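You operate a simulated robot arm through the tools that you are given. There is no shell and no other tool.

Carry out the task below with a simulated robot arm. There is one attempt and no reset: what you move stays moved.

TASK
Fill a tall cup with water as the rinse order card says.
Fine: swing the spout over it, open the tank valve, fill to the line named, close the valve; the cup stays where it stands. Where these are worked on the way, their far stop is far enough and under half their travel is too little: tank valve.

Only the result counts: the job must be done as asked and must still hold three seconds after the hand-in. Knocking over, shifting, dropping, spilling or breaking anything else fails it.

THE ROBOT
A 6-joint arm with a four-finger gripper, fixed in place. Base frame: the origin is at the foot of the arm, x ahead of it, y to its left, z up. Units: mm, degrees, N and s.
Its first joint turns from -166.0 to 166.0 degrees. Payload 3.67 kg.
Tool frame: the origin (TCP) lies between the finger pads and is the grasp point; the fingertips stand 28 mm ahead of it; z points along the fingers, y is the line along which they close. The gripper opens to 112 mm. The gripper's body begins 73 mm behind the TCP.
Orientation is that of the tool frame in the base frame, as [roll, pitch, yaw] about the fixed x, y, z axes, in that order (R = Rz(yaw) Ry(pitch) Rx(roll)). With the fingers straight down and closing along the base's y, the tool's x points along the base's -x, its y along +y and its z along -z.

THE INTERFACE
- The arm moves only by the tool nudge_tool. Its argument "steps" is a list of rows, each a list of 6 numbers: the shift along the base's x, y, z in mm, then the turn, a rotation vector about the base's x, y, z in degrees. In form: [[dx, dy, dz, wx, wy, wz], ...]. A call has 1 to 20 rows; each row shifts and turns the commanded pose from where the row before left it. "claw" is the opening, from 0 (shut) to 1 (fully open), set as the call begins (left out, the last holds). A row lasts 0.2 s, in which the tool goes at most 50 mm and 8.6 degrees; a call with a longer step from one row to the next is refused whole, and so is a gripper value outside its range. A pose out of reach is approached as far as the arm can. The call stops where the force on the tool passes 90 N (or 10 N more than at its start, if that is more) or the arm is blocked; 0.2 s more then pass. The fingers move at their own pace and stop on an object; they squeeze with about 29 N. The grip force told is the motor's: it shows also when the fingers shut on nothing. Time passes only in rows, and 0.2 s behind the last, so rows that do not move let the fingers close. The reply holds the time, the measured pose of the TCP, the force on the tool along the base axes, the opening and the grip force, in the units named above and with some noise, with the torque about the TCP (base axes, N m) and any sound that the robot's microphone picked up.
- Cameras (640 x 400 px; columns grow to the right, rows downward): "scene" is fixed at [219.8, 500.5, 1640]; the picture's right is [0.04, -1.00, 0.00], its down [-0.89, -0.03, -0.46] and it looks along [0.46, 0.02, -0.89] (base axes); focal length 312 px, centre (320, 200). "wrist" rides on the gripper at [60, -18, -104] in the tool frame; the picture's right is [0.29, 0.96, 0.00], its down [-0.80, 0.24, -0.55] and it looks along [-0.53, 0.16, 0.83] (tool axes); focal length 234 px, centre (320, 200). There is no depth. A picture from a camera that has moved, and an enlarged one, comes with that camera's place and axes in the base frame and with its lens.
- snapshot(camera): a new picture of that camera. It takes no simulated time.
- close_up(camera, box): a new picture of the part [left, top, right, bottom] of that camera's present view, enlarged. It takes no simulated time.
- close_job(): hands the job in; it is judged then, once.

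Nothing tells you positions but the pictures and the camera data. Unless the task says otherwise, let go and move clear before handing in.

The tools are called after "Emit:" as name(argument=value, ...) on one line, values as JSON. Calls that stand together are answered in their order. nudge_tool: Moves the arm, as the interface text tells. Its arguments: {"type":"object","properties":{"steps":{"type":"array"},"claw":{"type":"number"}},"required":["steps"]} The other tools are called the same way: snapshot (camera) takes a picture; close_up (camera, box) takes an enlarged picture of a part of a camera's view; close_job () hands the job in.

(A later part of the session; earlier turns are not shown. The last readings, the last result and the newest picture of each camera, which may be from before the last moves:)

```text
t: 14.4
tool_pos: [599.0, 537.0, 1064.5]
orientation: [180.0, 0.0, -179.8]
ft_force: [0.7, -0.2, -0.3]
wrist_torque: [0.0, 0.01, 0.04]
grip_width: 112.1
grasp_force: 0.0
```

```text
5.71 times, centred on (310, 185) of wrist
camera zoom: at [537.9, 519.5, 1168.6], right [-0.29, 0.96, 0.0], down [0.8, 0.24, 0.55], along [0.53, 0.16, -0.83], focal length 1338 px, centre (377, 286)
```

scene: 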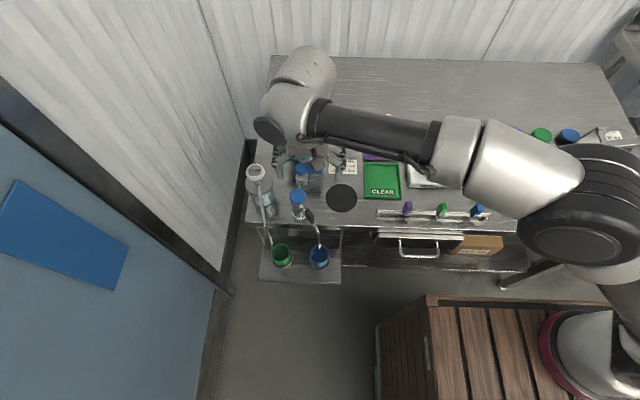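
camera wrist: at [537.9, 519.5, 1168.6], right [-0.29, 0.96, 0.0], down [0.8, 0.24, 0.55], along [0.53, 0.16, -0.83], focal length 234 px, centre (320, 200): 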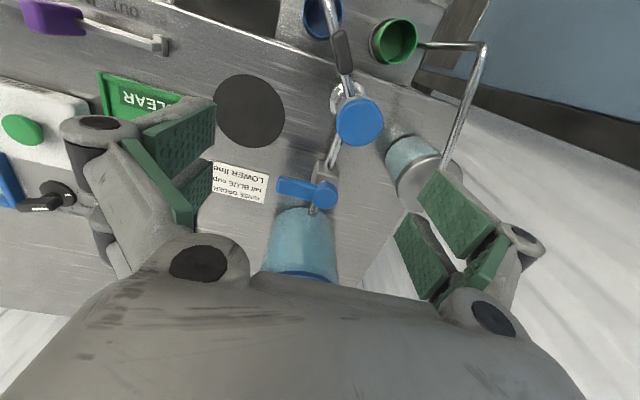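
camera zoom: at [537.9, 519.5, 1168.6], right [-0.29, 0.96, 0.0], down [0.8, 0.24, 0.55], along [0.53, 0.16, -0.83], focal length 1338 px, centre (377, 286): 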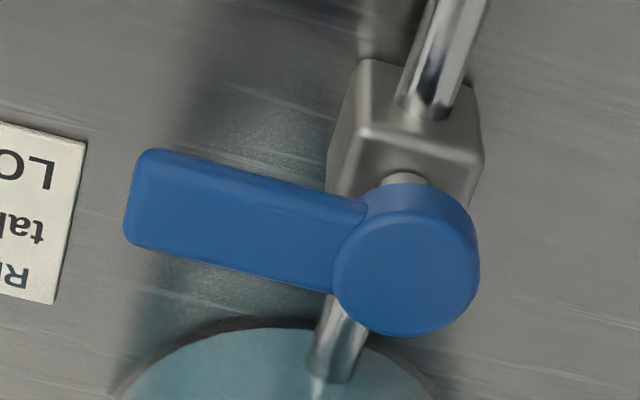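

The lever spans about z 903–916 and x 685–703, with its hub at about (693, 573). The tank lid's edge is near x = 743, so I'll grip the lever with the closing axis along x and the hand leaning 13° away from the lid. First I'll rotate the tool at height.

Emit:
nudge_tool(steps=[[0, 0, 0, 0, 0, 0], [8.3, -1, 1, 0, 0, 8.18], [8.3, -1, 1, 0, 0, 8.18], [8.3, -1, 1, 0, 0, 8.18], [8.3, -1, 1, 0, 0, 8.18], [8.3, -1, 1, 0, 0, 8.18], [8.3, -1, 1, 0, 0, 8.18], [8.3, -1, 1, 0, 0, 8.18], [8.3, -1, 1, 0, 0, 8.18], [8.3, -1, 1, 0, 0, 8.18], [8.3, -1, 1, 0, 0, 8.18], [8.3, -1, 1, 0, 0, 8.0], [0, 0, 0, 0, 0, 0]], claw=0.36)

Emit:
snapshot(camera="wrist")

Emit:
snapshot(camera="scene")

```text
t: 17.2
tool_pos: [688.3, 526.0, 1075.5]
orientation: [-180.0, 0.0, -89.8]
ft_force: [0.2, 0.8, -0.1]
wrist_torque: [0.01, 0.02, 0.0]
grip_width: 40.2
grasp_force: 0.2
```

```text
taken
camera wrist: at [707.0, 467.1, 1179.6], right [-0.96, -0.29, 0.0], down [-0.24, 0.8, 0.55], along [-0.16, 0.53, -0.83], focal length 234 px, centre (320, 200)
```

wrist: 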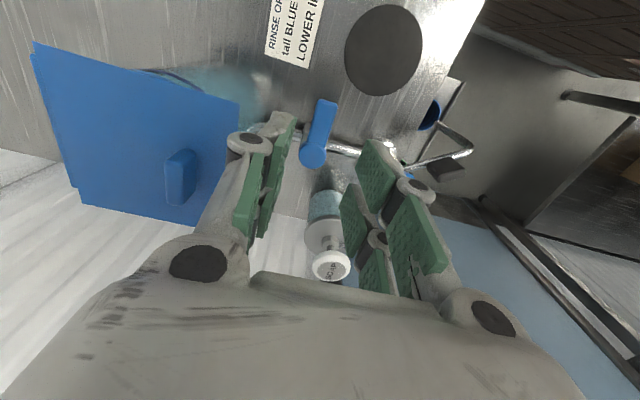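

```text
taken
```

scene: 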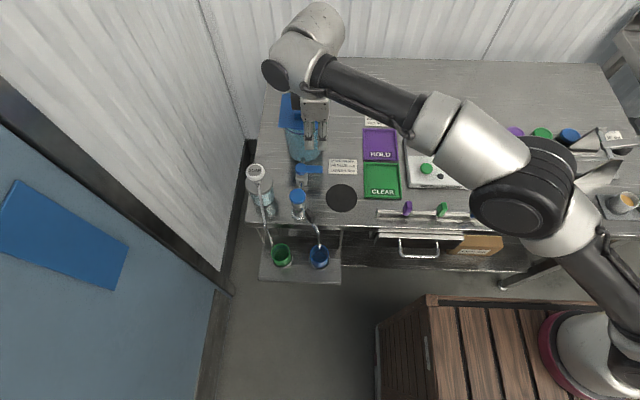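

Emit:
close_up(camera="wrist", box=[270, 80, 370, 180])

Emit:
close_up(camera="wrist", box=[140, 60, 340, 200])

Emit:
close_up(camera="scene", box=[270, 90, 350, 190])

```text
4.00 times, centred on (320, 130) of wrist
camera zoom: at [707.0, 467.1, 1179.6], right [-0.96, -0.29, 0.0], down [-0.24, 0.8, 0.55], along [-0.16, 0.53, -0.83], focal length 937 px, centre (320, 480)
```

zoom: 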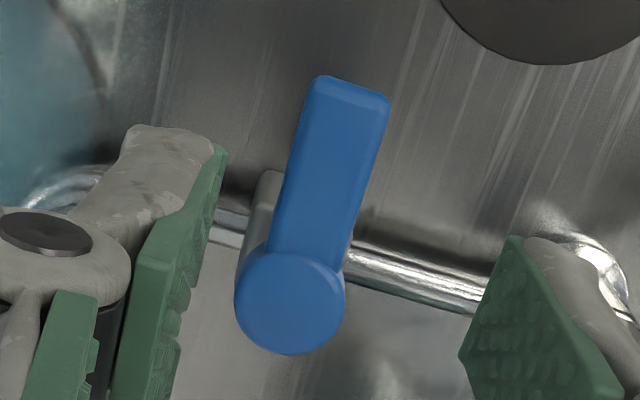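

```text
2.86 times, centred on (240, 130) of wrist
camera zoom: at [707.0, 467.1, 1179.6], right [-0.96, -0.29, 0.0], down [-0.24, 0.8, 0.55], along [-0.16, 0.53, -0.83], focal length 669 px, centre (549, 400)
```

zoom: 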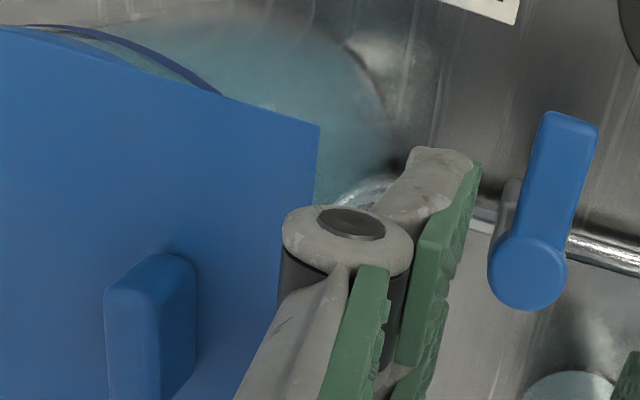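

```text
4.00 times, centred on (310, 140) of scene
camera zoom: at [219.8, 500.5, 1640.0], right [0.04, -1.0, 0.0], down [-0.89, -0.03, -0.46], along [0.46, 0.02, -0.89], focal length 1249 px, centre (360, 440)
```

zoom: 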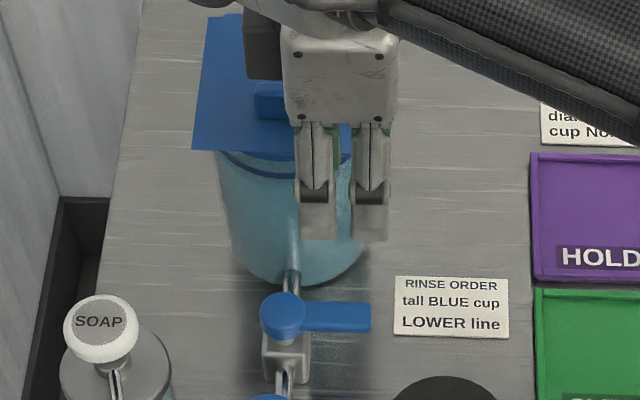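

With this view I can refine the numbers: hub at (685, 571), lever top z≈927, lever centreline x≈685, and lid corner at (748, 514, 1015). A 6° lean is enough. I'll tilt, line up and descend to just above the lever.

Emit:
nudge_tool(steps=[[-5.5, 0.5, 0, 0, -6, 0], [0, 0, -30, 0, 0, 0], [0, 0, -30, 0, 0, 0], [0, 0, -25, 0, 0, 0], [0, 0, -20, 0, 0, 0], [0, 0, 0, 0, 0, 0]], claw=0.36)

Emit:
snapshot(camera="wrist")

Emit:
close_up(camera="wrist", box=[230, 80, 410, 260])

Emit:
close_up(camera="scene", box=[270, 90, 350, 190])

```text
t: 18.6
tool_pos: [682.6, 527.5, 971.2]
orientation: [-174.0, -0.1, -89.9]
ft_force: [-0.4, 0.0, -0.6]
wrist_torque: [0.0, 0.02, 0.0]
grip_width: 40.1
grasp_force: 0.1
```

```text
taken
camera wrist: at [689.4, 467.3, 1076.3], right [-0.95, -0.29, -0.1], down [-0.3, 0.8, 0.53], along [-0.07, 0.53, -0.84], focal length 234 px, centre (320, 200)
```

wrist: 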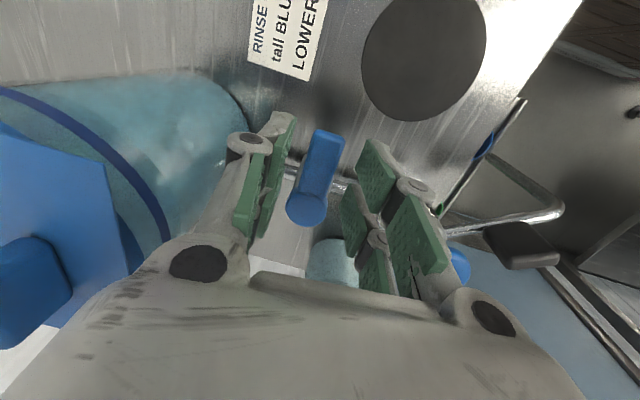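

```text
2.22 times, centred on (320, 170) of wrist
camera zoom: at [689.4, 467.3, 1076.3], right [-0.95, -0.29, -0.1], down [-0.3, 0.8, 0.53], along [-0.07, 0.53, -0.84], focal length 520 px, centre (320, 267)
```

zoom: 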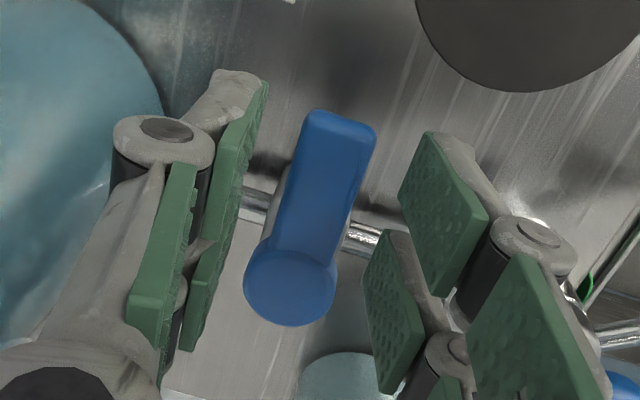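

```text
4.00 times, centred on (310, 140) of scene
camera zoom: at [219.8, 500.5, 1640.0], right [0.04, -1.0, 0.0], down [-0.89, -0.03, -0.46], along [0.46, 0.02, -0.89], focal length 1249 px, centre (360, 440)
```

zoom: 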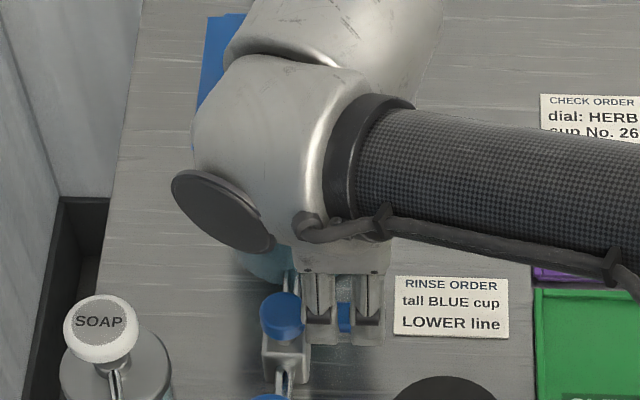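

The lever is centred between the fingers, so I'll descend until they straddle it.

Emit:
nudge_tool(steps=[[0.5, 0, -12, 0, 0, 0], [0, 0, -12, 0, 0, 0], [0, 0, -9, 0, 0, 0], [0, 0, 0, 0, 0, 0]], claw=0.36)

Emit:
close_up(camera="wrist", box=[230, 80, 410, 260])

Emit:
snapshot(camera="scene")

Emit:
close_up(camera="scene", box=[280, 145, 340, 195])

```text
t: 19.6
tool_pos: [684.0, 527.5, 937.7]
orientation: [-174.1, 0.0, -89.9]
ft_force: [-1.1, -0.1, 0.2]
wrist_torque: [0.0, 0.0, 0.0]
grip_width: 40.4
grasp_force: 0.0
```

```text
2.22 times, centred on (320, 170) of wrist
camera zoom: at [691.2, 466.8, 1042.4], right [-0.95, -0.29, -0.1], down [-0.3, 0.8, 0.53], along [-0.07, 0.53, -0.84], focal length 520 px, centre (320, 267)
```

zoom: 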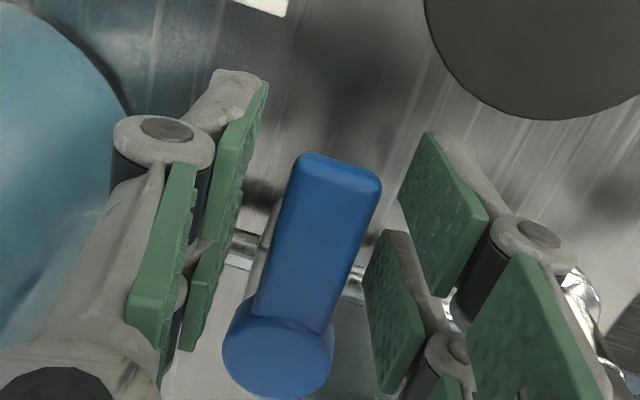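

```text
taken
```

scene: 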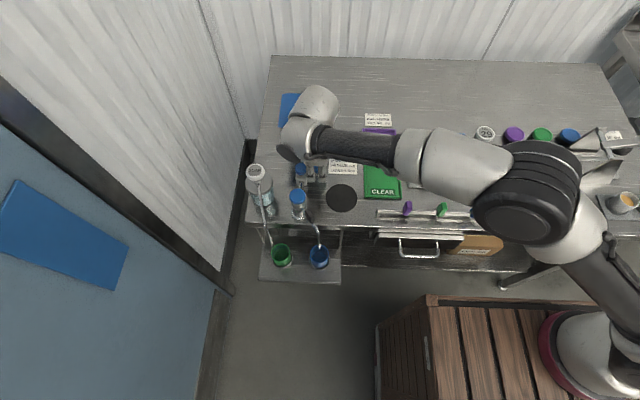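

```text
8.00 times, centred on (310, 170) of scene
camera zoom: at [219.8, 500.5, 1640.0], right [0.04, -1.0, 0.0], down [-0.89, -0.03, -0.46], along [0.46, 0.02, -0.89], focal length 2498 px, centre (400, 440)
```

zoom: 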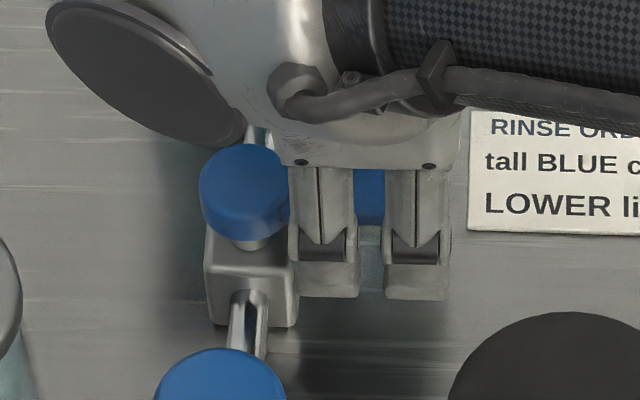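

The fingers straddle the lever without contact. I'll rise 3 mm for clearance above the valve body and grip.

Emit:
nudge_tool(steps=[[0, -1, 3, 0, 0, 0], [0, 0, 0, 0, 0, 0]], claw=0.2)

Emit:
nudge_tool(steps=[[0, 0, 0, 0, 0, 0], [0, 0, 0, 0, 0, 0]], claw=0.1)

Emit:
close_up(camera="wrist", box=[230, 80, 410, 260])

Emit:
close_up(camera="scene", box=[308, 235, 332, 265])

```text
t: 20.2
tool_pos: [685.0, 525.6, 941.7]
orientation: [-174.0, -0.1, -89.9]
ft_force: [-2.8, 0.3, -2.1]
wrist_torque: [-0.03, 0.0, -0.05]
grip_width: 24.8
grasp_force: 1.9
```

```text
t: 20.8
tool_pos: [682.1, 526.0, 939.8]
orientation: [-174.1, -0.2, -89.9]
ft_force: [-16.3, -0.9, -3.4]
wrist_torque: [-0.22, 0.64, -0.43]
grip_width: 22.1
grasp_force: 44.8
```

```text
2.22 times, centred on (320, 170) of wrist
camera zoom: at [690.5, 466.2, 1045.3], right [-0.95, -0.29, -0.1], down [-0.3, 0.8, 0.53], along [-0.07, 0.53, -0.85], focal length 520 px, centre (320, 267)
```

zoom: 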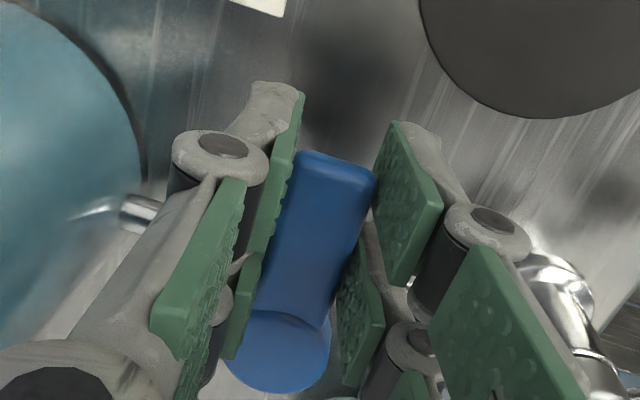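

```text
13.33 times, centred on (320, 250) of scene
camera zoom: at [219.8, 500.5, 1640.0], right [0.04, -1.0, 0.0], down [-0.89, -0.03, -0.46], along [0.46, 0.02, -0.89], focal length 4164 px, centre (320, -467)
```

zoom: 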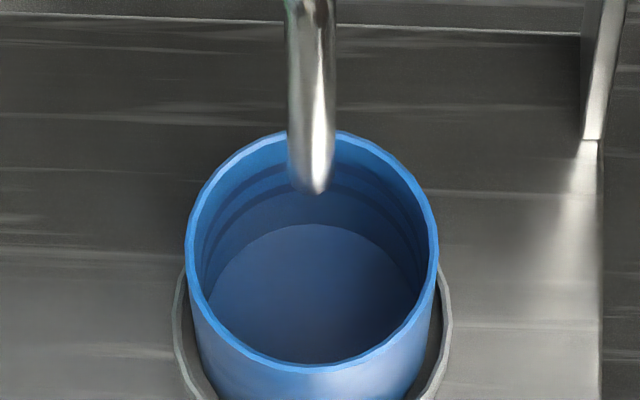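

The lever is gripped and the cup is still empty. I'll begin opening with a small clockwise turn to confirm the direction and watch the forces.

Emit:
nudge_tool(steps=[[-6.24, 0.84, 0, 0, 0, -8], [-6.06, 1.7, 0, 0, 0, -8]], claw=0.1)

Emit:
close_up(camera="scene", box=[308, 235, 332, 265])

Emit:
close_up(camera="wrist", box=[230, 80, 410, 260])

```text
t: 21.4
tool_pos: [671.8, 528.5, 940.1]
orientation: [-174.2, -0.1, -106.0]
ft_force: [-22.8, -8.9, -4.9]
wrist_torque: [0.03, 0.68, 0.91]
grip_width: 22.3
grasp_force: 45.0
```

```text
13.33 times, centred on (320, 250) of scene
camera zoom: at [219.8, 500.5, 1640.0], right [0.04, -1.0, 0.0], down [-0.89, -0.03, -0.46], along [0.46, 0.02, -0.89], focal length 4164 px, centre (320, -467)
```

zoom: 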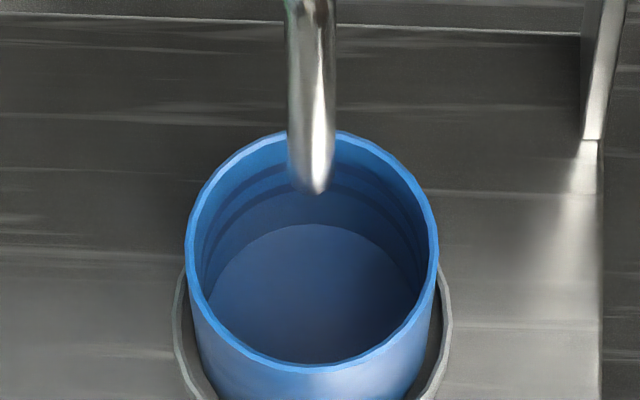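

```text
2.22 times, centred on (320, 170) of wrist
camera zoom: at [661.5, 468.8, 1045.4], right [-0.99, -0.01, -0.1], down [-0.06, 0.85, 0.52], along [0.08, 0.53, -0.85], focal length 520 px, centre (320, 267)
```

zoom: 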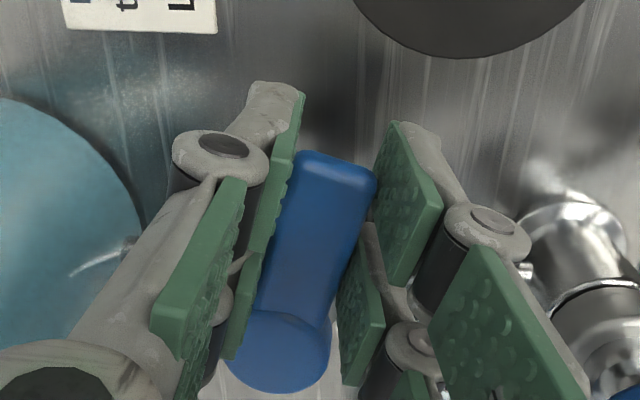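

The lever turns this way at low force and no water is flowing yet. I'll continue in short stretches while watching the cup.

Emit:
nudge_tool(steps=[[-5.76, 2.53, 0, 0, 0, -8], [-5.35, 3.3, 0, 0, 0, -8]], claw=0.1)

Emit:
close_up(camera="scene", box=[308, 235, 332, 265])

Emit:
close_up(camera="wrist", box=[230, 80, 410, 260])

```text
t: 22.0
tool_pos: [660.1, 533.3, 939.0]
orientation: [-174.0, -0.1, -122.0]
ft_force: [-30.0, -13.3, -6.3]
wrist_torque: [-0.58, 1.05, 0.88]
grip_width: 22.0
grasp_force: 45.2
```

```text
13.33 times, centred on (320, 250) of scene
camera zoom: at [219.8, 500.5, 1640.0], right [0.04, -1.0, 0.0], down [-0.89, -0.03, -0.46], along [0.46, 0.02, -0.89], focal length 4164 px, centre (320, -467)
```

zoom: 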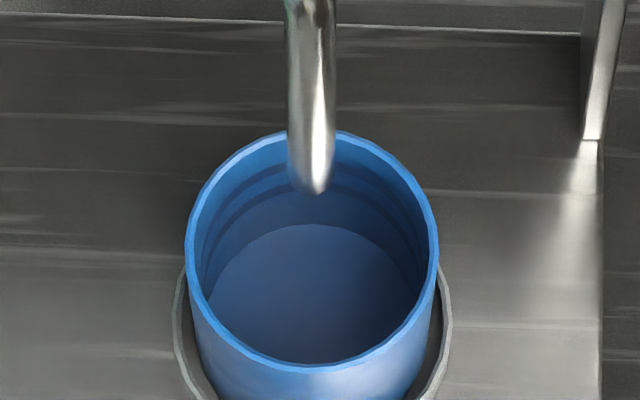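

```text
2.22 times, centred on (320, 170) of wrist
camera zoom: at [634.4, 479.2, 1045.4], right [-0.96, 0.26, -0.1], down [0.17, 0.83, 0.52], along [0.22, 0.49, -0.85], focal length 520 px, centre (320, 267)
```

zoom: 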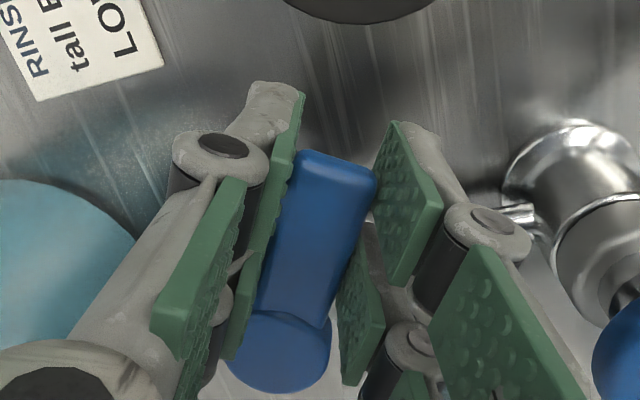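

Emit:
nudge_tool(steps=[[-5.6, 3.4, 0, 0, 0, -8], [-4.8, 4.3, 0, 0, 0, -8]], claw=0.1)

Emit:
close_up(camera="scene", box=[308, 235, 332, 265])

Emit:
close_up(camera="wrist", box=[230, 80, 410, 260])

```text
t: 22.6
tool_pos: [651.5, 542.7, 940.5]
orientation: [-174.0, 0.0, -137.9]
ft_force: [-25.2, -11.5, -13.7]
wrist_torque: [-0.28, 0.93, 0.45]
grip_width: 22.0
grasp_force: 45.3
```

```text
13.33 times, centred on (320, 250) of scene
camera zoom: at [219.8, 500.5, 1640.0], right [0.04, -1.0, 0.0], down [-0.89, -0.03, -0.46], along [0.46, 0.02, -0.89], focal length 4164 px, centre (320, -467)
```

zoom: 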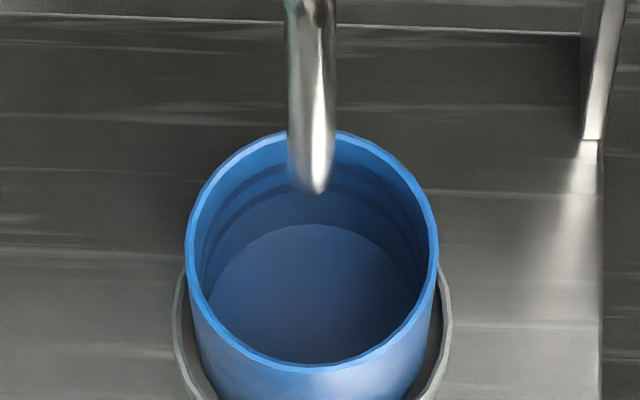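

```text
2.22 times, centred on (320, 170) of wrist
camera zoom: at [610.9, 496.6, 1045.3], right [-0.85, 0.52, -0.1], down [0.39, 0.75, 0.53], along [0.35, 0.41, -0.84], focal length 520 px, centre (320, 267)
```

zoom: 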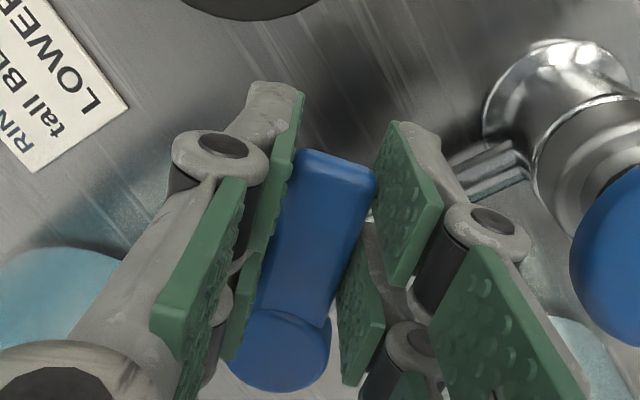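

Emit:
nudge_tool(steps=[[-4.1, 4.9, 0, 0, 0, -8]], claw=0.1)

Emit:
close_up(camera="scene", box=[308, 235, 332, 265])

Emit:
close_up(camera="scene", box=[270, 140, 350, 220])

```text
t: 23.0
tool_pos: [646.3, 546.3, 939.7]
orientation: [-174.0, 0.0, -146.0]
ft_force: [-18.1, -8.3, -18.7]
wrist_torque: [-0.05, 0.57, 0.19]
grip_width: 22.1
grasp_force: 45.3
```

```text
13.33 times, centred on (320, 250) of scene
camera zoom: at [219.8, 500.5, 1640.0], right [0.04, -1.0, 0.0], down [-0.89, -0.03, -0.46], along [0.46, 0.02, -0.89], focal length 4164 px, centre (320, -467)
```

zoom: 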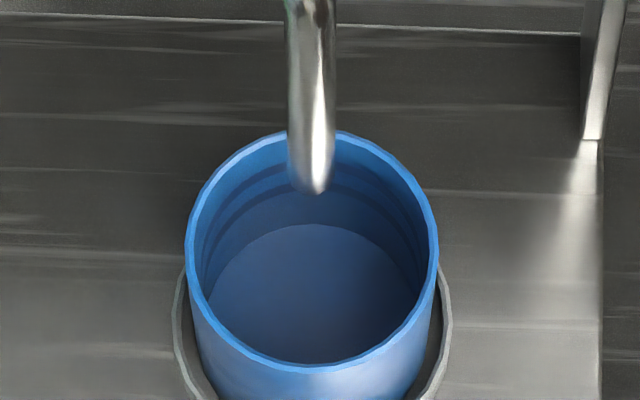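

```text
5.00 times, centred on (310, 180) of scene
camera zoom: at [219.8, 500.5, 1640.0], right [0.04, -1.0, 0.0], down [-0.89, -0.03, -0.46], along [0.46, 0.02, -0.89], focal length 1562 px, centre (370, 300)
```

zoom: 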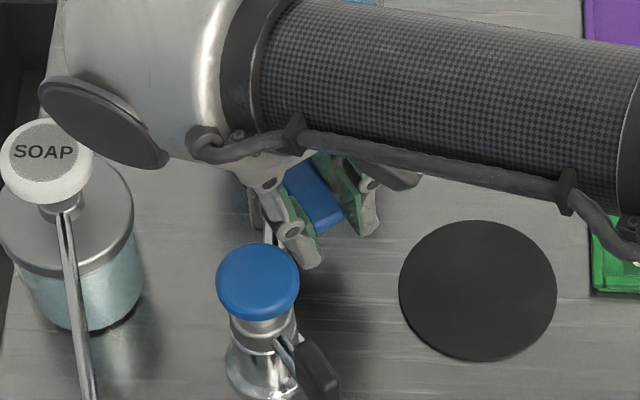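

Emit:
nudge_tool(steps=[[-2.9, 5.6, 0, 0, 0, -8]], claw=0.1)

Emit:
close_up(camera="scene", box=[308, 235, 332, 265])

Emit:
close_up(camera="scene", box=[270, 140, 350, 220])

Emit:
close_up(camera="wrist", box=[230, 60, 440, 260])

```text
t: 23.4
tool_pos: [644.4, 553.0, 939.3]
orientation: [-173.9, 0.0, -154.0]
ft_force: [-13.0, -11.0, -20.2]
wrist_torque: [0.02, 0.53, -0.09]
grip_width: 22.3
grasp_force: 45.4
```

```text
13.33 times, centred on (320, 250) of scene
camera zoom: at [219.8, 500.5, 1640.0], right [0.04, -1.0, 0.0], down [-0.89, -0.03, -0.46], along [0.46, 0.02, -0.89], focal length 4164 px, centre (320, -467)
```

zoom: 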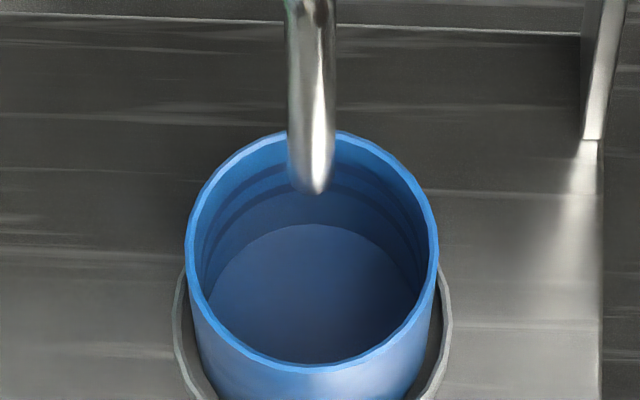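

```text
5.00 times, centred on (310, 180) of scene
camera zoom: at [219.8, 500.5, 1640.0], right [0.04, -1.0, 0.0], down [-0.89, -0.03, -0.46], along [0.46, 0.02, -0.89], focal length 1562 px, centre (370, 300)
```

zoom: 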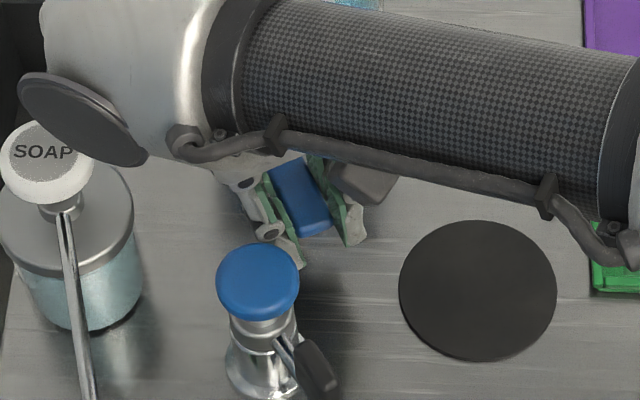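

```text
2.00 times, centred on (335, 160) of wrist
camera zoom: at [593.5, 519.9, 1045.5], right [-0.68, 0.73, -0.1], down [0.59, 0.62, 0.53], along [0.44, 0.3, -0.85], focal length 468 px, centre (290, 280)
```

zoom: 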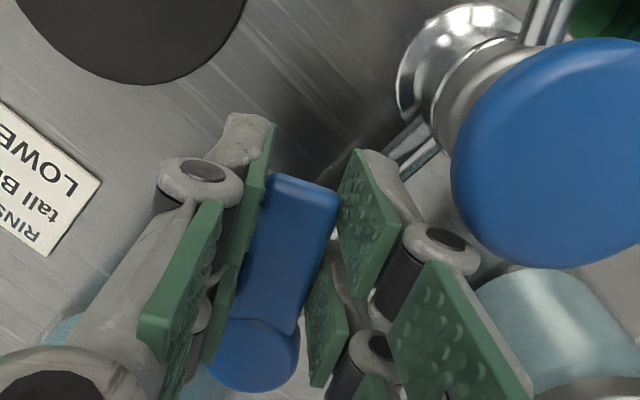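

No flow yet at about 64°. The finger is still about 13 mm from the post knob, so I'll continue toward the far stop one row at a time.

Emit:
nudge_tool(steps=[[-2.0, 5.9, 0.5, 0, 0, -8]], claw=0.1)

Emit:
close_up(camera="scene", box=[308, 235, 332, 265])

Emit:
close_up(camera="scene", box=[270, 140, 350, 220])

Emit:
close_up(camera="wrist", box=[230, 60, 440, 260])

```text
t: 23.8
tool_pos: [642.1, 558.0, 940.0]
orientation: [-173.9, -0.2, -162.1]
ft_force: [-14.7, -14.8, -28.4]
wrist_torque: [0.03, 0.75, -0.37]
grip_width: 22.2
grasp_force: 44.4
```

```text
13.33 times, centred on (320, 250) of scene
camera zoom: at [219.8, 500.5, 1640.0], right [0.04, -1.0, 0.0], down [-0.89, -0.03, -0.46], along [0.46, 0.02, -0.89], focal length 4164 px, centre (320, -467)
```

zoom: 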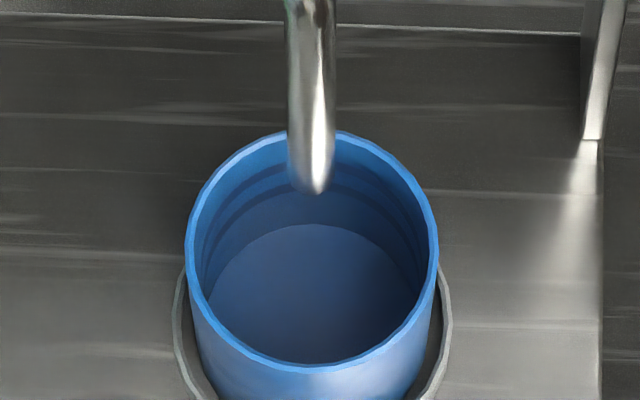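

```text
5.00 times, centred on (310, 180) of scene
camera zoom: at [219.8, 500.5, 1640.0], right [0.04, -1.0, 0.0], down [-0.89, -0.03, -0.46], along [0.46, 0.02, -0.89], focal length 1562 px, centre (370, 300)
```

zoom: 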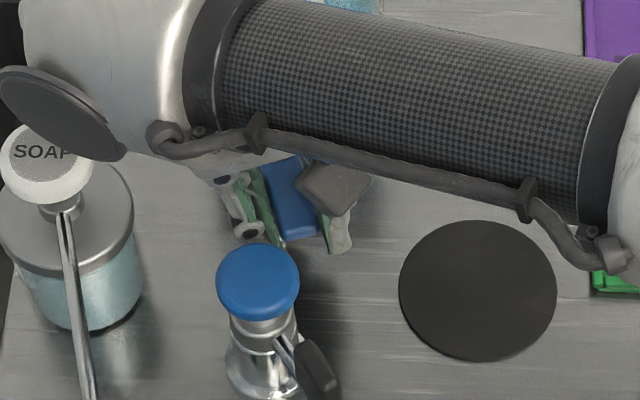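

```text
2.00 times, centred on (335, 160) of wrist
camera zoom: at [587.5, 533.4, 1045.7], right [-0.57, 0.82, -0.1], down [0.67, 0.53, 0.52], along [0.48, 0.23, -0.85], focal length 468 px, centre (290, 280)
```

zoom: 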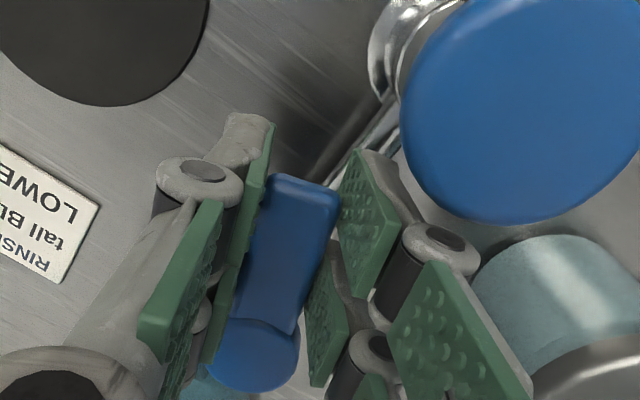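

Emit:
nudge_tool(steps=[[-1.1, 6.1, 0.5, 0, 0, -8]], claw=0.1)

Emit:
close_up(camera="scene", box=[308, 235, 332, 265])

Emit:
close_up(camera="scene", box=[270, 140, 350, 220])

Emit:
close_up(camera="wrist", box=[230, 60, 440, 260])

```text
t: 24.2
tool_pos: [641.5, 565.1, 940.2]
orientation: [-173.8, -0.3, -170.0]
ft_force: [-14.2, -18.0, -33.5]
wrist_torque: [0.14, 0.27, -0.65]
grip_width: 22.3
grasp_force: 44.7
```

```text
13.33 times, centred on (320, 250) of scene
camera zoom: at [219.8, 500.5, 1640.0], right [0.04, -1.0, 0.0], down [-0.89, -0.03, -0.46], along [0.46, 0.02, -0.89], focal length 4164 px, centre (320, -467)
```

zoom: 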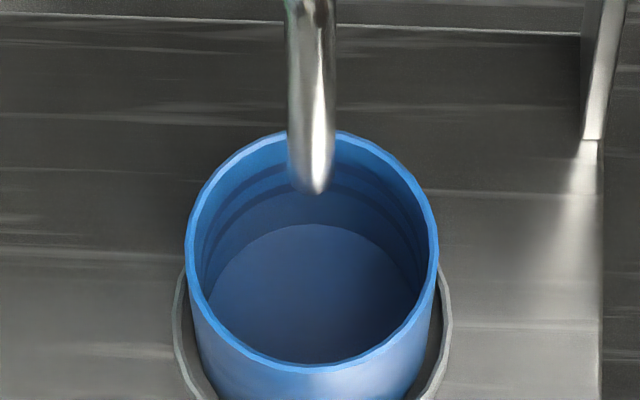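

```text
5.00 times, centred on (310, 180) of scene
camera zoom: at [219.8, 500.5, 1640.0], right [0.04, -1.0, 0.0], down [-0.89, -0.03, -0.46], along [0.46, 0.02, -0.89], focal length 1562 px, centre (370, 300)
```

zoom: 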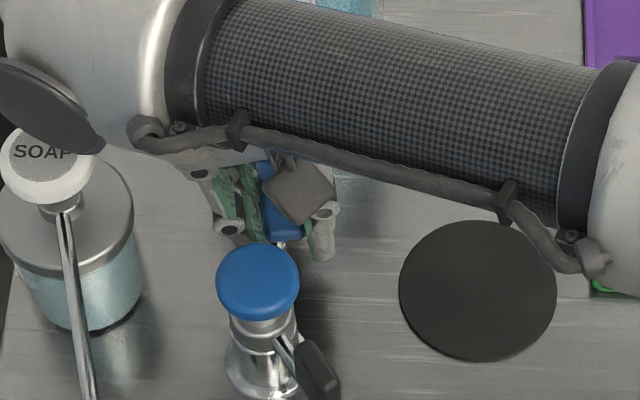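

```text
2.00 times, centred on (335, 160) of wrist
camera zoom: at [583.4, 547.5, 1045.9], right [-0.45, 0.89, -0.1], down [0.74, 0.43, 0.52], along [0.51, 0.16, -0.85], focal length 468 px, centre (290, 280)
```

zoom: 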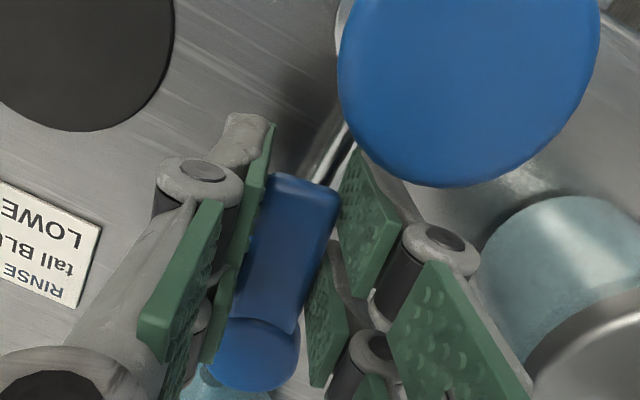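

Emit:
nudge_tool(steps=[[-0.3, 6.2, -1.0, 0, 0, -8]], claw=0.1)

Emit:
close_up(camera="scene", box=[308, 235, 332, 265])

Emit:
close_up(camera="scene", box=[270, 140, 350, 220])

Emit:
snapshot(camera="scene")

```text
t: 24.6
tool_pos: [640.1, 570.7, 940.5]
orientation: [-173.9, -0.1, -178.0]
ft_force: [-20.0, -27.1, -21.5]
wrist_torque: [-0.01, 0.92, -1.07]
grip_width: 22.1
grasp_force: 45.0
```

```text
13.33 times, centred on (320, 250) of scene
camera zoom: at [219.8, 500.5, 1640.0], right [0.04, -1.0, 0.0], down [-0.89, -0.03, -0.46], along [0.46, 0.02, -0.89], focal length 4164 px, centre (320, -467)
```

zoom: 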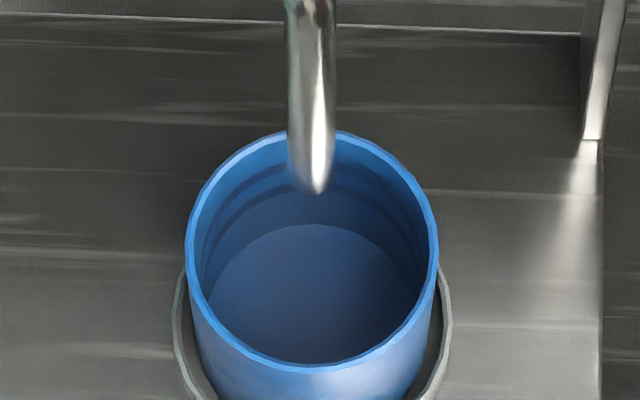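

```text
5.00 times, centred on (310, 180) of scene
camera zoom: at [219.8, 500.5, 1640.0], right [0.04, -1.0, 0.0], down [-0.89, -0.03, -0.46], along [0.46, 0.02, -0.89], focal length 1562 px, centre (370, 300)
```

zoom: 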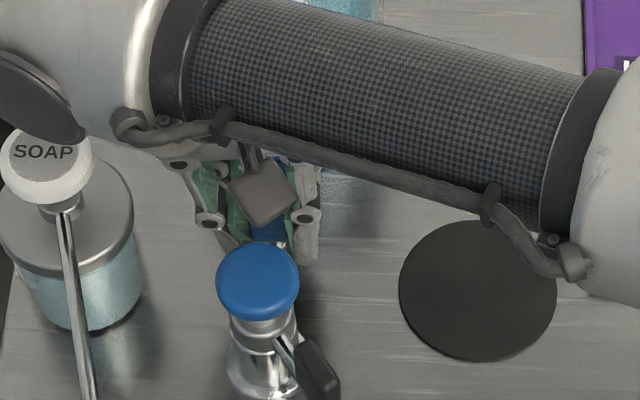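

```text
taken
```

scene: 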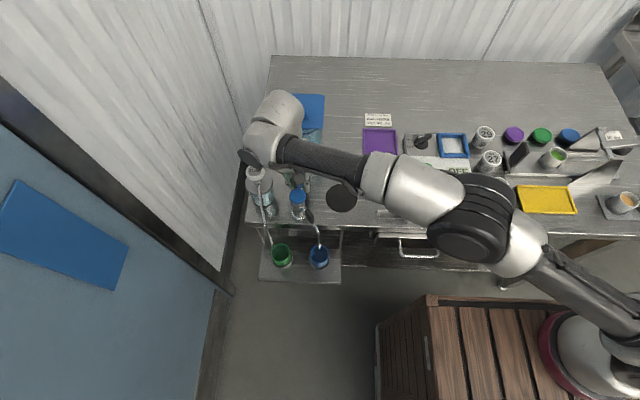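

The lever is about 88° round, close to its stop, and the cup still looks empty. I'll hold briefly and look for flow.

Emit:
nudge_tool(steps=[[0, 0, 0, 0, 0, 0], [0, 0, 0, 0, 0, 0]], claw=0.1)

Emit:
close_up(camera="scene", box=[308, 235, 332, 265])

Emit:
close_up(camera="wrist", box=[230, 60, 440, 260])

Emit:
close_up(camera="scene", box=[260, 200, 340, 280])

```text
t: 25.2
tool_pos: [640.3, 569.6, 940.0]
orientation: [-173.9, 0.0, -177.9]
ft_force: [-20.7, -29.6, -21.6]
wrist_torque: [0.04, 0.76, -1.3]
grip_width: 22.2
grasp_force: 44.9
```

```text
13.33 times, centred on (320, 250) of scene
camera zoom: at [219.8, 500.5, 1640.0], right [0.04, -1.0, 0.0], down [-0.89, -0.03, -0.46], along [0.46, 0.02, -0.89], focal length 4164 px, centre (320, -467)
```

zoom: 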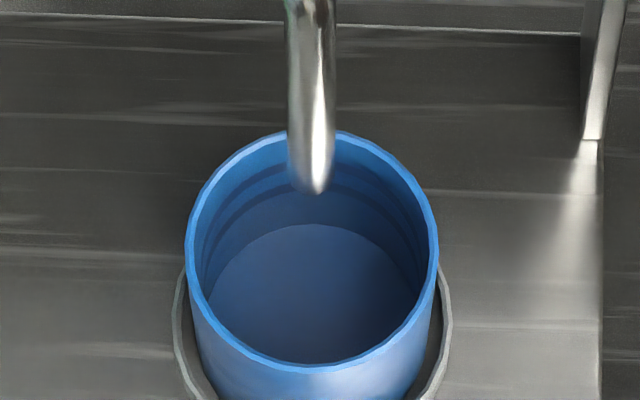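

```text
2.00 times, centred on (335, 160) of wrist
camera zoom: at [581.2, 561.7, 1046.1], right [-0.32, 0.94, -0.1], down [0.79, 0.33, 0.52], along [0.53, 0.09, -0.85], focal length 468 px, centre (290, 280)
```

zoom: 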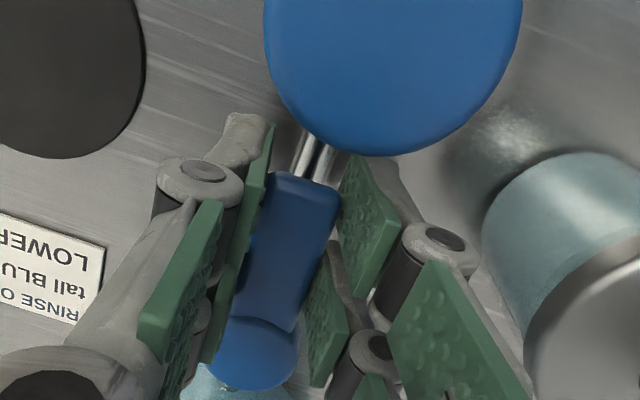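

```text
5.00 times, centred on (300, 240) of scene
camera zoom: at [219.8, 500.5, 1640.0], right [0.04, -1.0, 0.0], down [-0.89, -0.03, -0.46], along [0.46, 0.02, -0.89], focal length 1562 px, centre (420, 0)
```

zoom: 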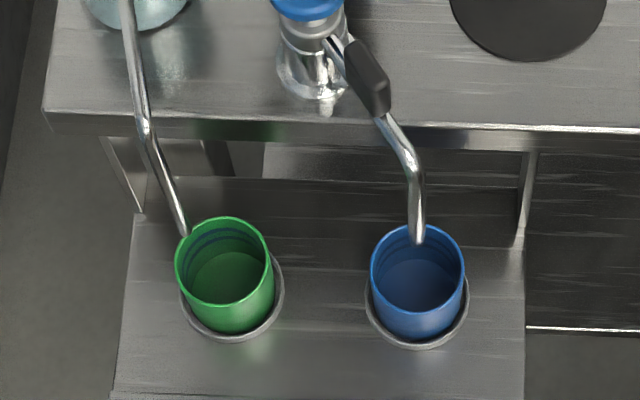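

Emit:
nudge_tool(steps=[[0, 0, 0, 0, 0, 0], [0, 0, 0, 0, 0, 0], [0, 0, 0, 0, 0, 0], [0, 0, 0, 0, 0, 0]], claw=0.1)

Emit:
close_up(camera="scene", box=[308, 235, 332, 265])

Emit:
close_up(camera="scene", box=[312, 240, 328, 256])

```text
t: 26.2
tool_pos: [641.8, 571.1, 940.4]
orientation: [-174.0, -0.1, -177.9]
ft_force: [-21.5, -30.5, -22.0]
wrist_torque: [-0.01, 0.27, -1.32]
grip_width: 22.3
grasp_force: 45.0
```

```text
13.33 times, centred on (320, 250) of scene
camera zoom: at [219.8, 500.5, 1640.0], right [0.04, -1.0, 0.0], down [-0.89, -0.03, -0.46], along [0.46, 0.02, -0.89], focal length 4164 px, centre (320, -467)
```

zoom: 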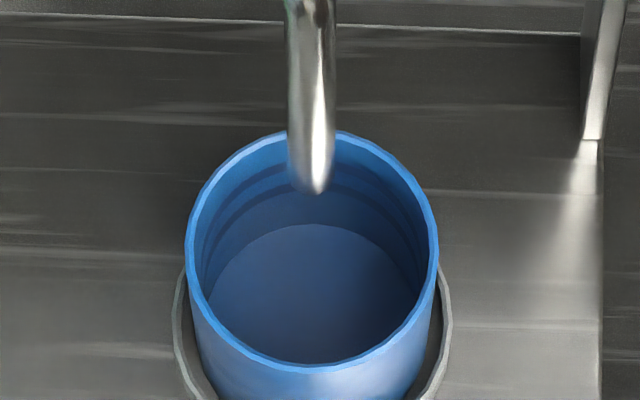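

```text
16.00 times, centred on (320, 248) of scene
camera zoom: at [219.8, 500.5, 1640.0], right [0.04, -1.0, 0.0], down [-0.89, -0.03, -0.46], along [0.46, 0.02, -0.89], focal length 4997 px, centre (320, -568)
```

zoom: 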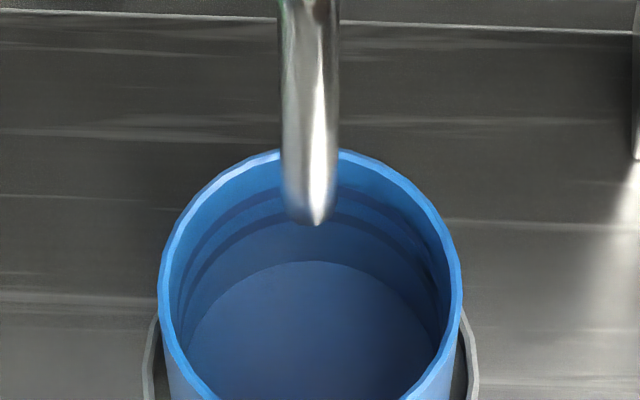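

There is still no flow, and the force and torque balance shows the lever is free rather than at a stop, so it has more travel. I'll keep turning it clockwise in small steps while watching the cup.

Emit:
nudge_tool(steps=[[-0.3, 4.3, -0.7, 0, 0, -8]], claw=0.1)

Emit:
close_up(camera="scene", box=[308, 235, 332, 265])

Emit:
close_up(camera="wrist", box=[230, 60, 440, 260])

```text
t: 26.6
tool_pos: [642.1, 573.3, 940.8]
orientation: [-173.7, 0.1, 174.2]
ft_force: [-10.9, -45.2, -15.7]
wrist_torque: [-0.11, -0.89, 1.9]
grip_width: 26.1
grasp_force: 45.3
```

```text
13.33 times, centred on (320, 250) of scene
camera zoom: at [219.8, 500.5, 1640.0], right [0.04, -1.0, 0.0], down [-0.89, -0.03, -0.46], along [0.46, 0.02, -0.89], focal length 4164 px, centre (320, -467)
```

zoom: 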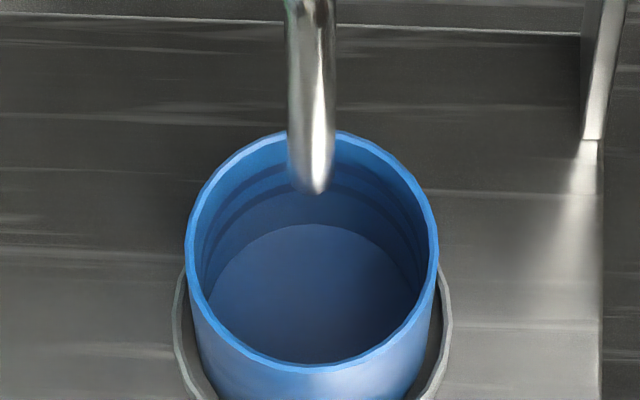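

```text
2.00 times, centred on (335, 160) of wrist
camera zoom: at [581.8, 572.4, 1046.3], right [-0.19, 0.98, -0.1], down [0.82, 0.21, 0.53], along [0.54, 0.01, -0.84], focal length 468 px, centre (290, 280)
```

zoom: 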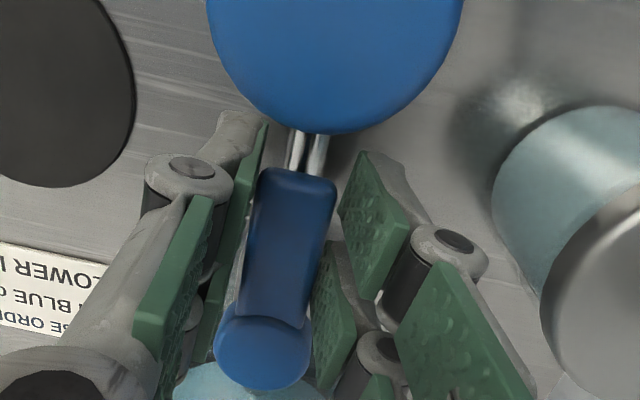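

The fingers are now forced wider (26 mm) and the turning resistance has jumped, so the lever is at its far stop, yet the cup shows no water. I'll ease back the over-rotation and look around for the cause before doing anything else.

Emit:
nudge_tool(steps=[[0, -1.5, -0.5, 0, 0, 6]], claw=0.1)

Emit:
close_up(camera="scene", box=[255, 225, 345, 290])

Emit:
close_up(camera="scene", box=[275, 175, 325, 225])

Emit:
snapshot(camera="wrist")

Emit:
close_up(camera="scene", box=[265, 85, 345, 175])

```text
t: 27.0
tool_pos: [641.2, 572.0, 941.2]
orientation: [-173.9, -0.2, 179.9]
ft_force: [-6.7, -40.8, -7.5]
wrist_torque: [-0.14, 0.88, -0.44]
grip_width: 22.6
grasp_force: 44.5
```

```text
6.15 times, centred on (300, 258) of scene
camera zoom: at [219.8, 500.5, 1640.0], right [0.04, -1.0, 0.0], down [-0.89, -0.03, -0.46], along [0.46, 0.02, -0.89], focal length 1922 px, centre (443, -154)
```

zoom: 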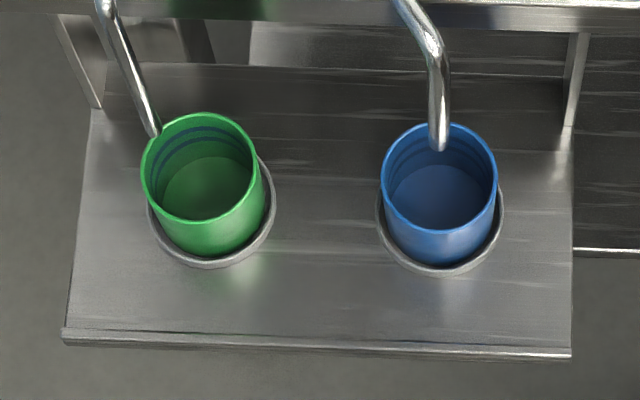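

```text
8.00 times, centred on (300, 200) of scene
camera zoom: at [219.8, 500.5, 1640.0], right [0.04, -1.0, 0.0], down [-0.89, -0.03, -0.46], along [0.46, 0.02, -0.89], focal length 2498 px, centre (480, 200)
```

zoom: 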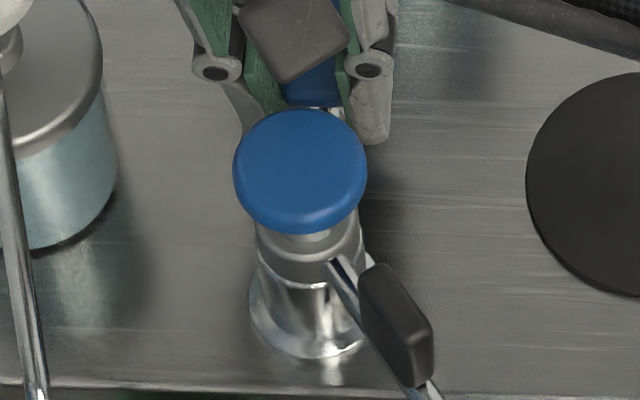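

```text
taken
camera wrist: at [581.2, 565.4, 1046.7], right [-0.29, 0.95, -0.1], down [0.8, 0.3, 0.52], along [0.53, 0.07, -0.85], focal length 234 px, centre (320, 200)
```

wrist: 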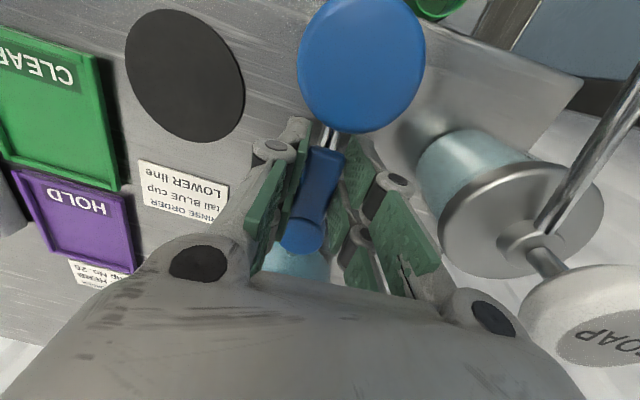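

```text
4.44 times, centred on (305, 130) of scene
camera zoom: at [219.8, 500.5, 1640.0], right [0.04, -1.0, 0.0], down [-0.89, -0.03, -0.46], along [0.46, 0.02, -0.89], focal length 1388 px, centre (387, 511)
```

zoom: 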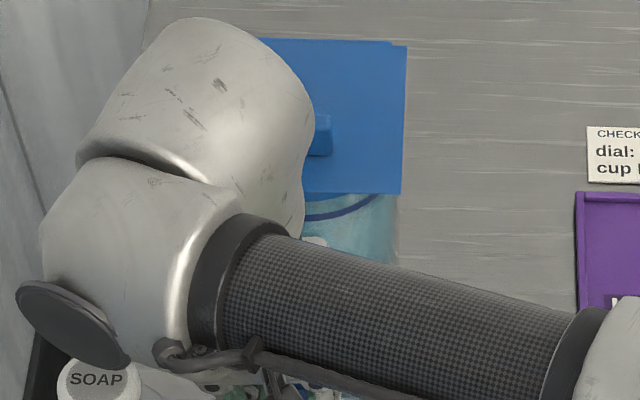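

There's no water anywhere. On a closer look, the post's blue cap sits on a short exposed stem just like the soap pump, so I suspect it is a push button that dispenses once the tank valve is open. I'll let go of the lever, which should stay open, rise and straighten the tool.

Emit:
nudge_tool(steps=[[0, -1, 0, 0, 0, 0], [0, 0, 0, 0, 0, 0]], claw=0.36)

Emit:
nudge_tool(steps=[[0, 0, 15, 0, 0, 0], [0, 0, 30, 0, 0, 0], [0, 0, 35, 0, 0, 0], [0, 0, 35, 6, 0, 0], [0, 0, 0, 0, 0, 0]], claw=0.36)

Emit:
snapshot(camera="wrist")

Emit:
close_up(camera="scene", box=[270, 140, 350, 280])

```text
t: 27.6
tool_pos: [639.8, 573.7, 939.6]
orientation: [-174.1, 0.2, -179.9]
ft_force: [-1.1, 1.1, 0.0]
wrist_torque: [-0.03, -0.01, -0.01]
grip_width: 40.3
grasp_force: 0.0
```

```text
t: 28.8
tool_pos: [641.0, 572.2, 1057.3]
orientation: [-180.0, 0.0, -179.9]
ft_force: [-0.4, 0.2, 0.4]
wrist_torque: [-0.03, -0.02, -0.02]
grip_width: 40.4
grasp_force: 0.0
```

```text
taken
camera wrist: at [580.3, 554.2, 1160.2], right [-0.29, 0.96, 0.0], down [0.8, 0.24, 0.55], along [0.53, 0.16, -0.83], focal length 234 px, centre (320, 200)
```

wrist: 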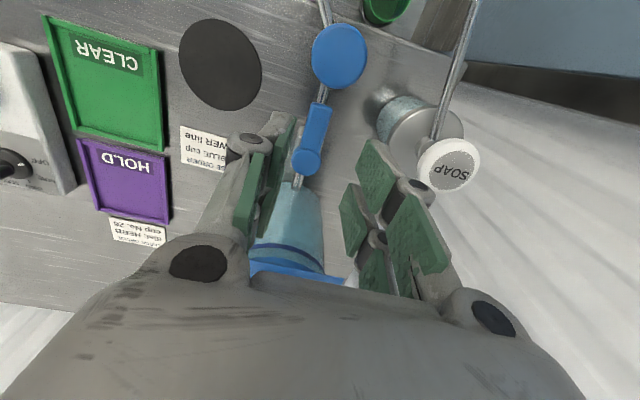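

```text
2.86 times, centred on (310, 210) of scene
camera zoom: at [219.8, 500.5, 1640.0], right [0.04, -1.0, 0.0], down [-0.89, -0.03, -0.46], along [0.46, 0.02, -0.89], focal length 892 px, centre (349, 171)
```

zoom: 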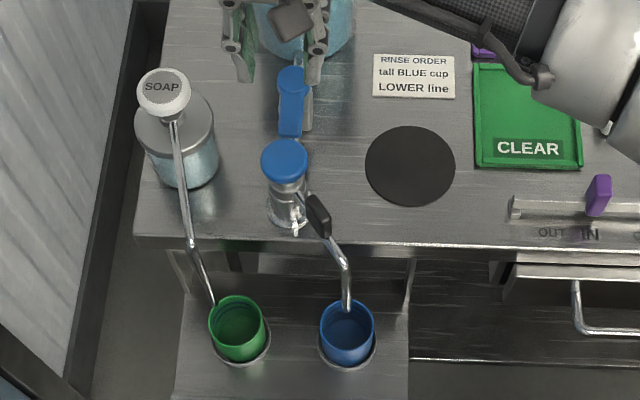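

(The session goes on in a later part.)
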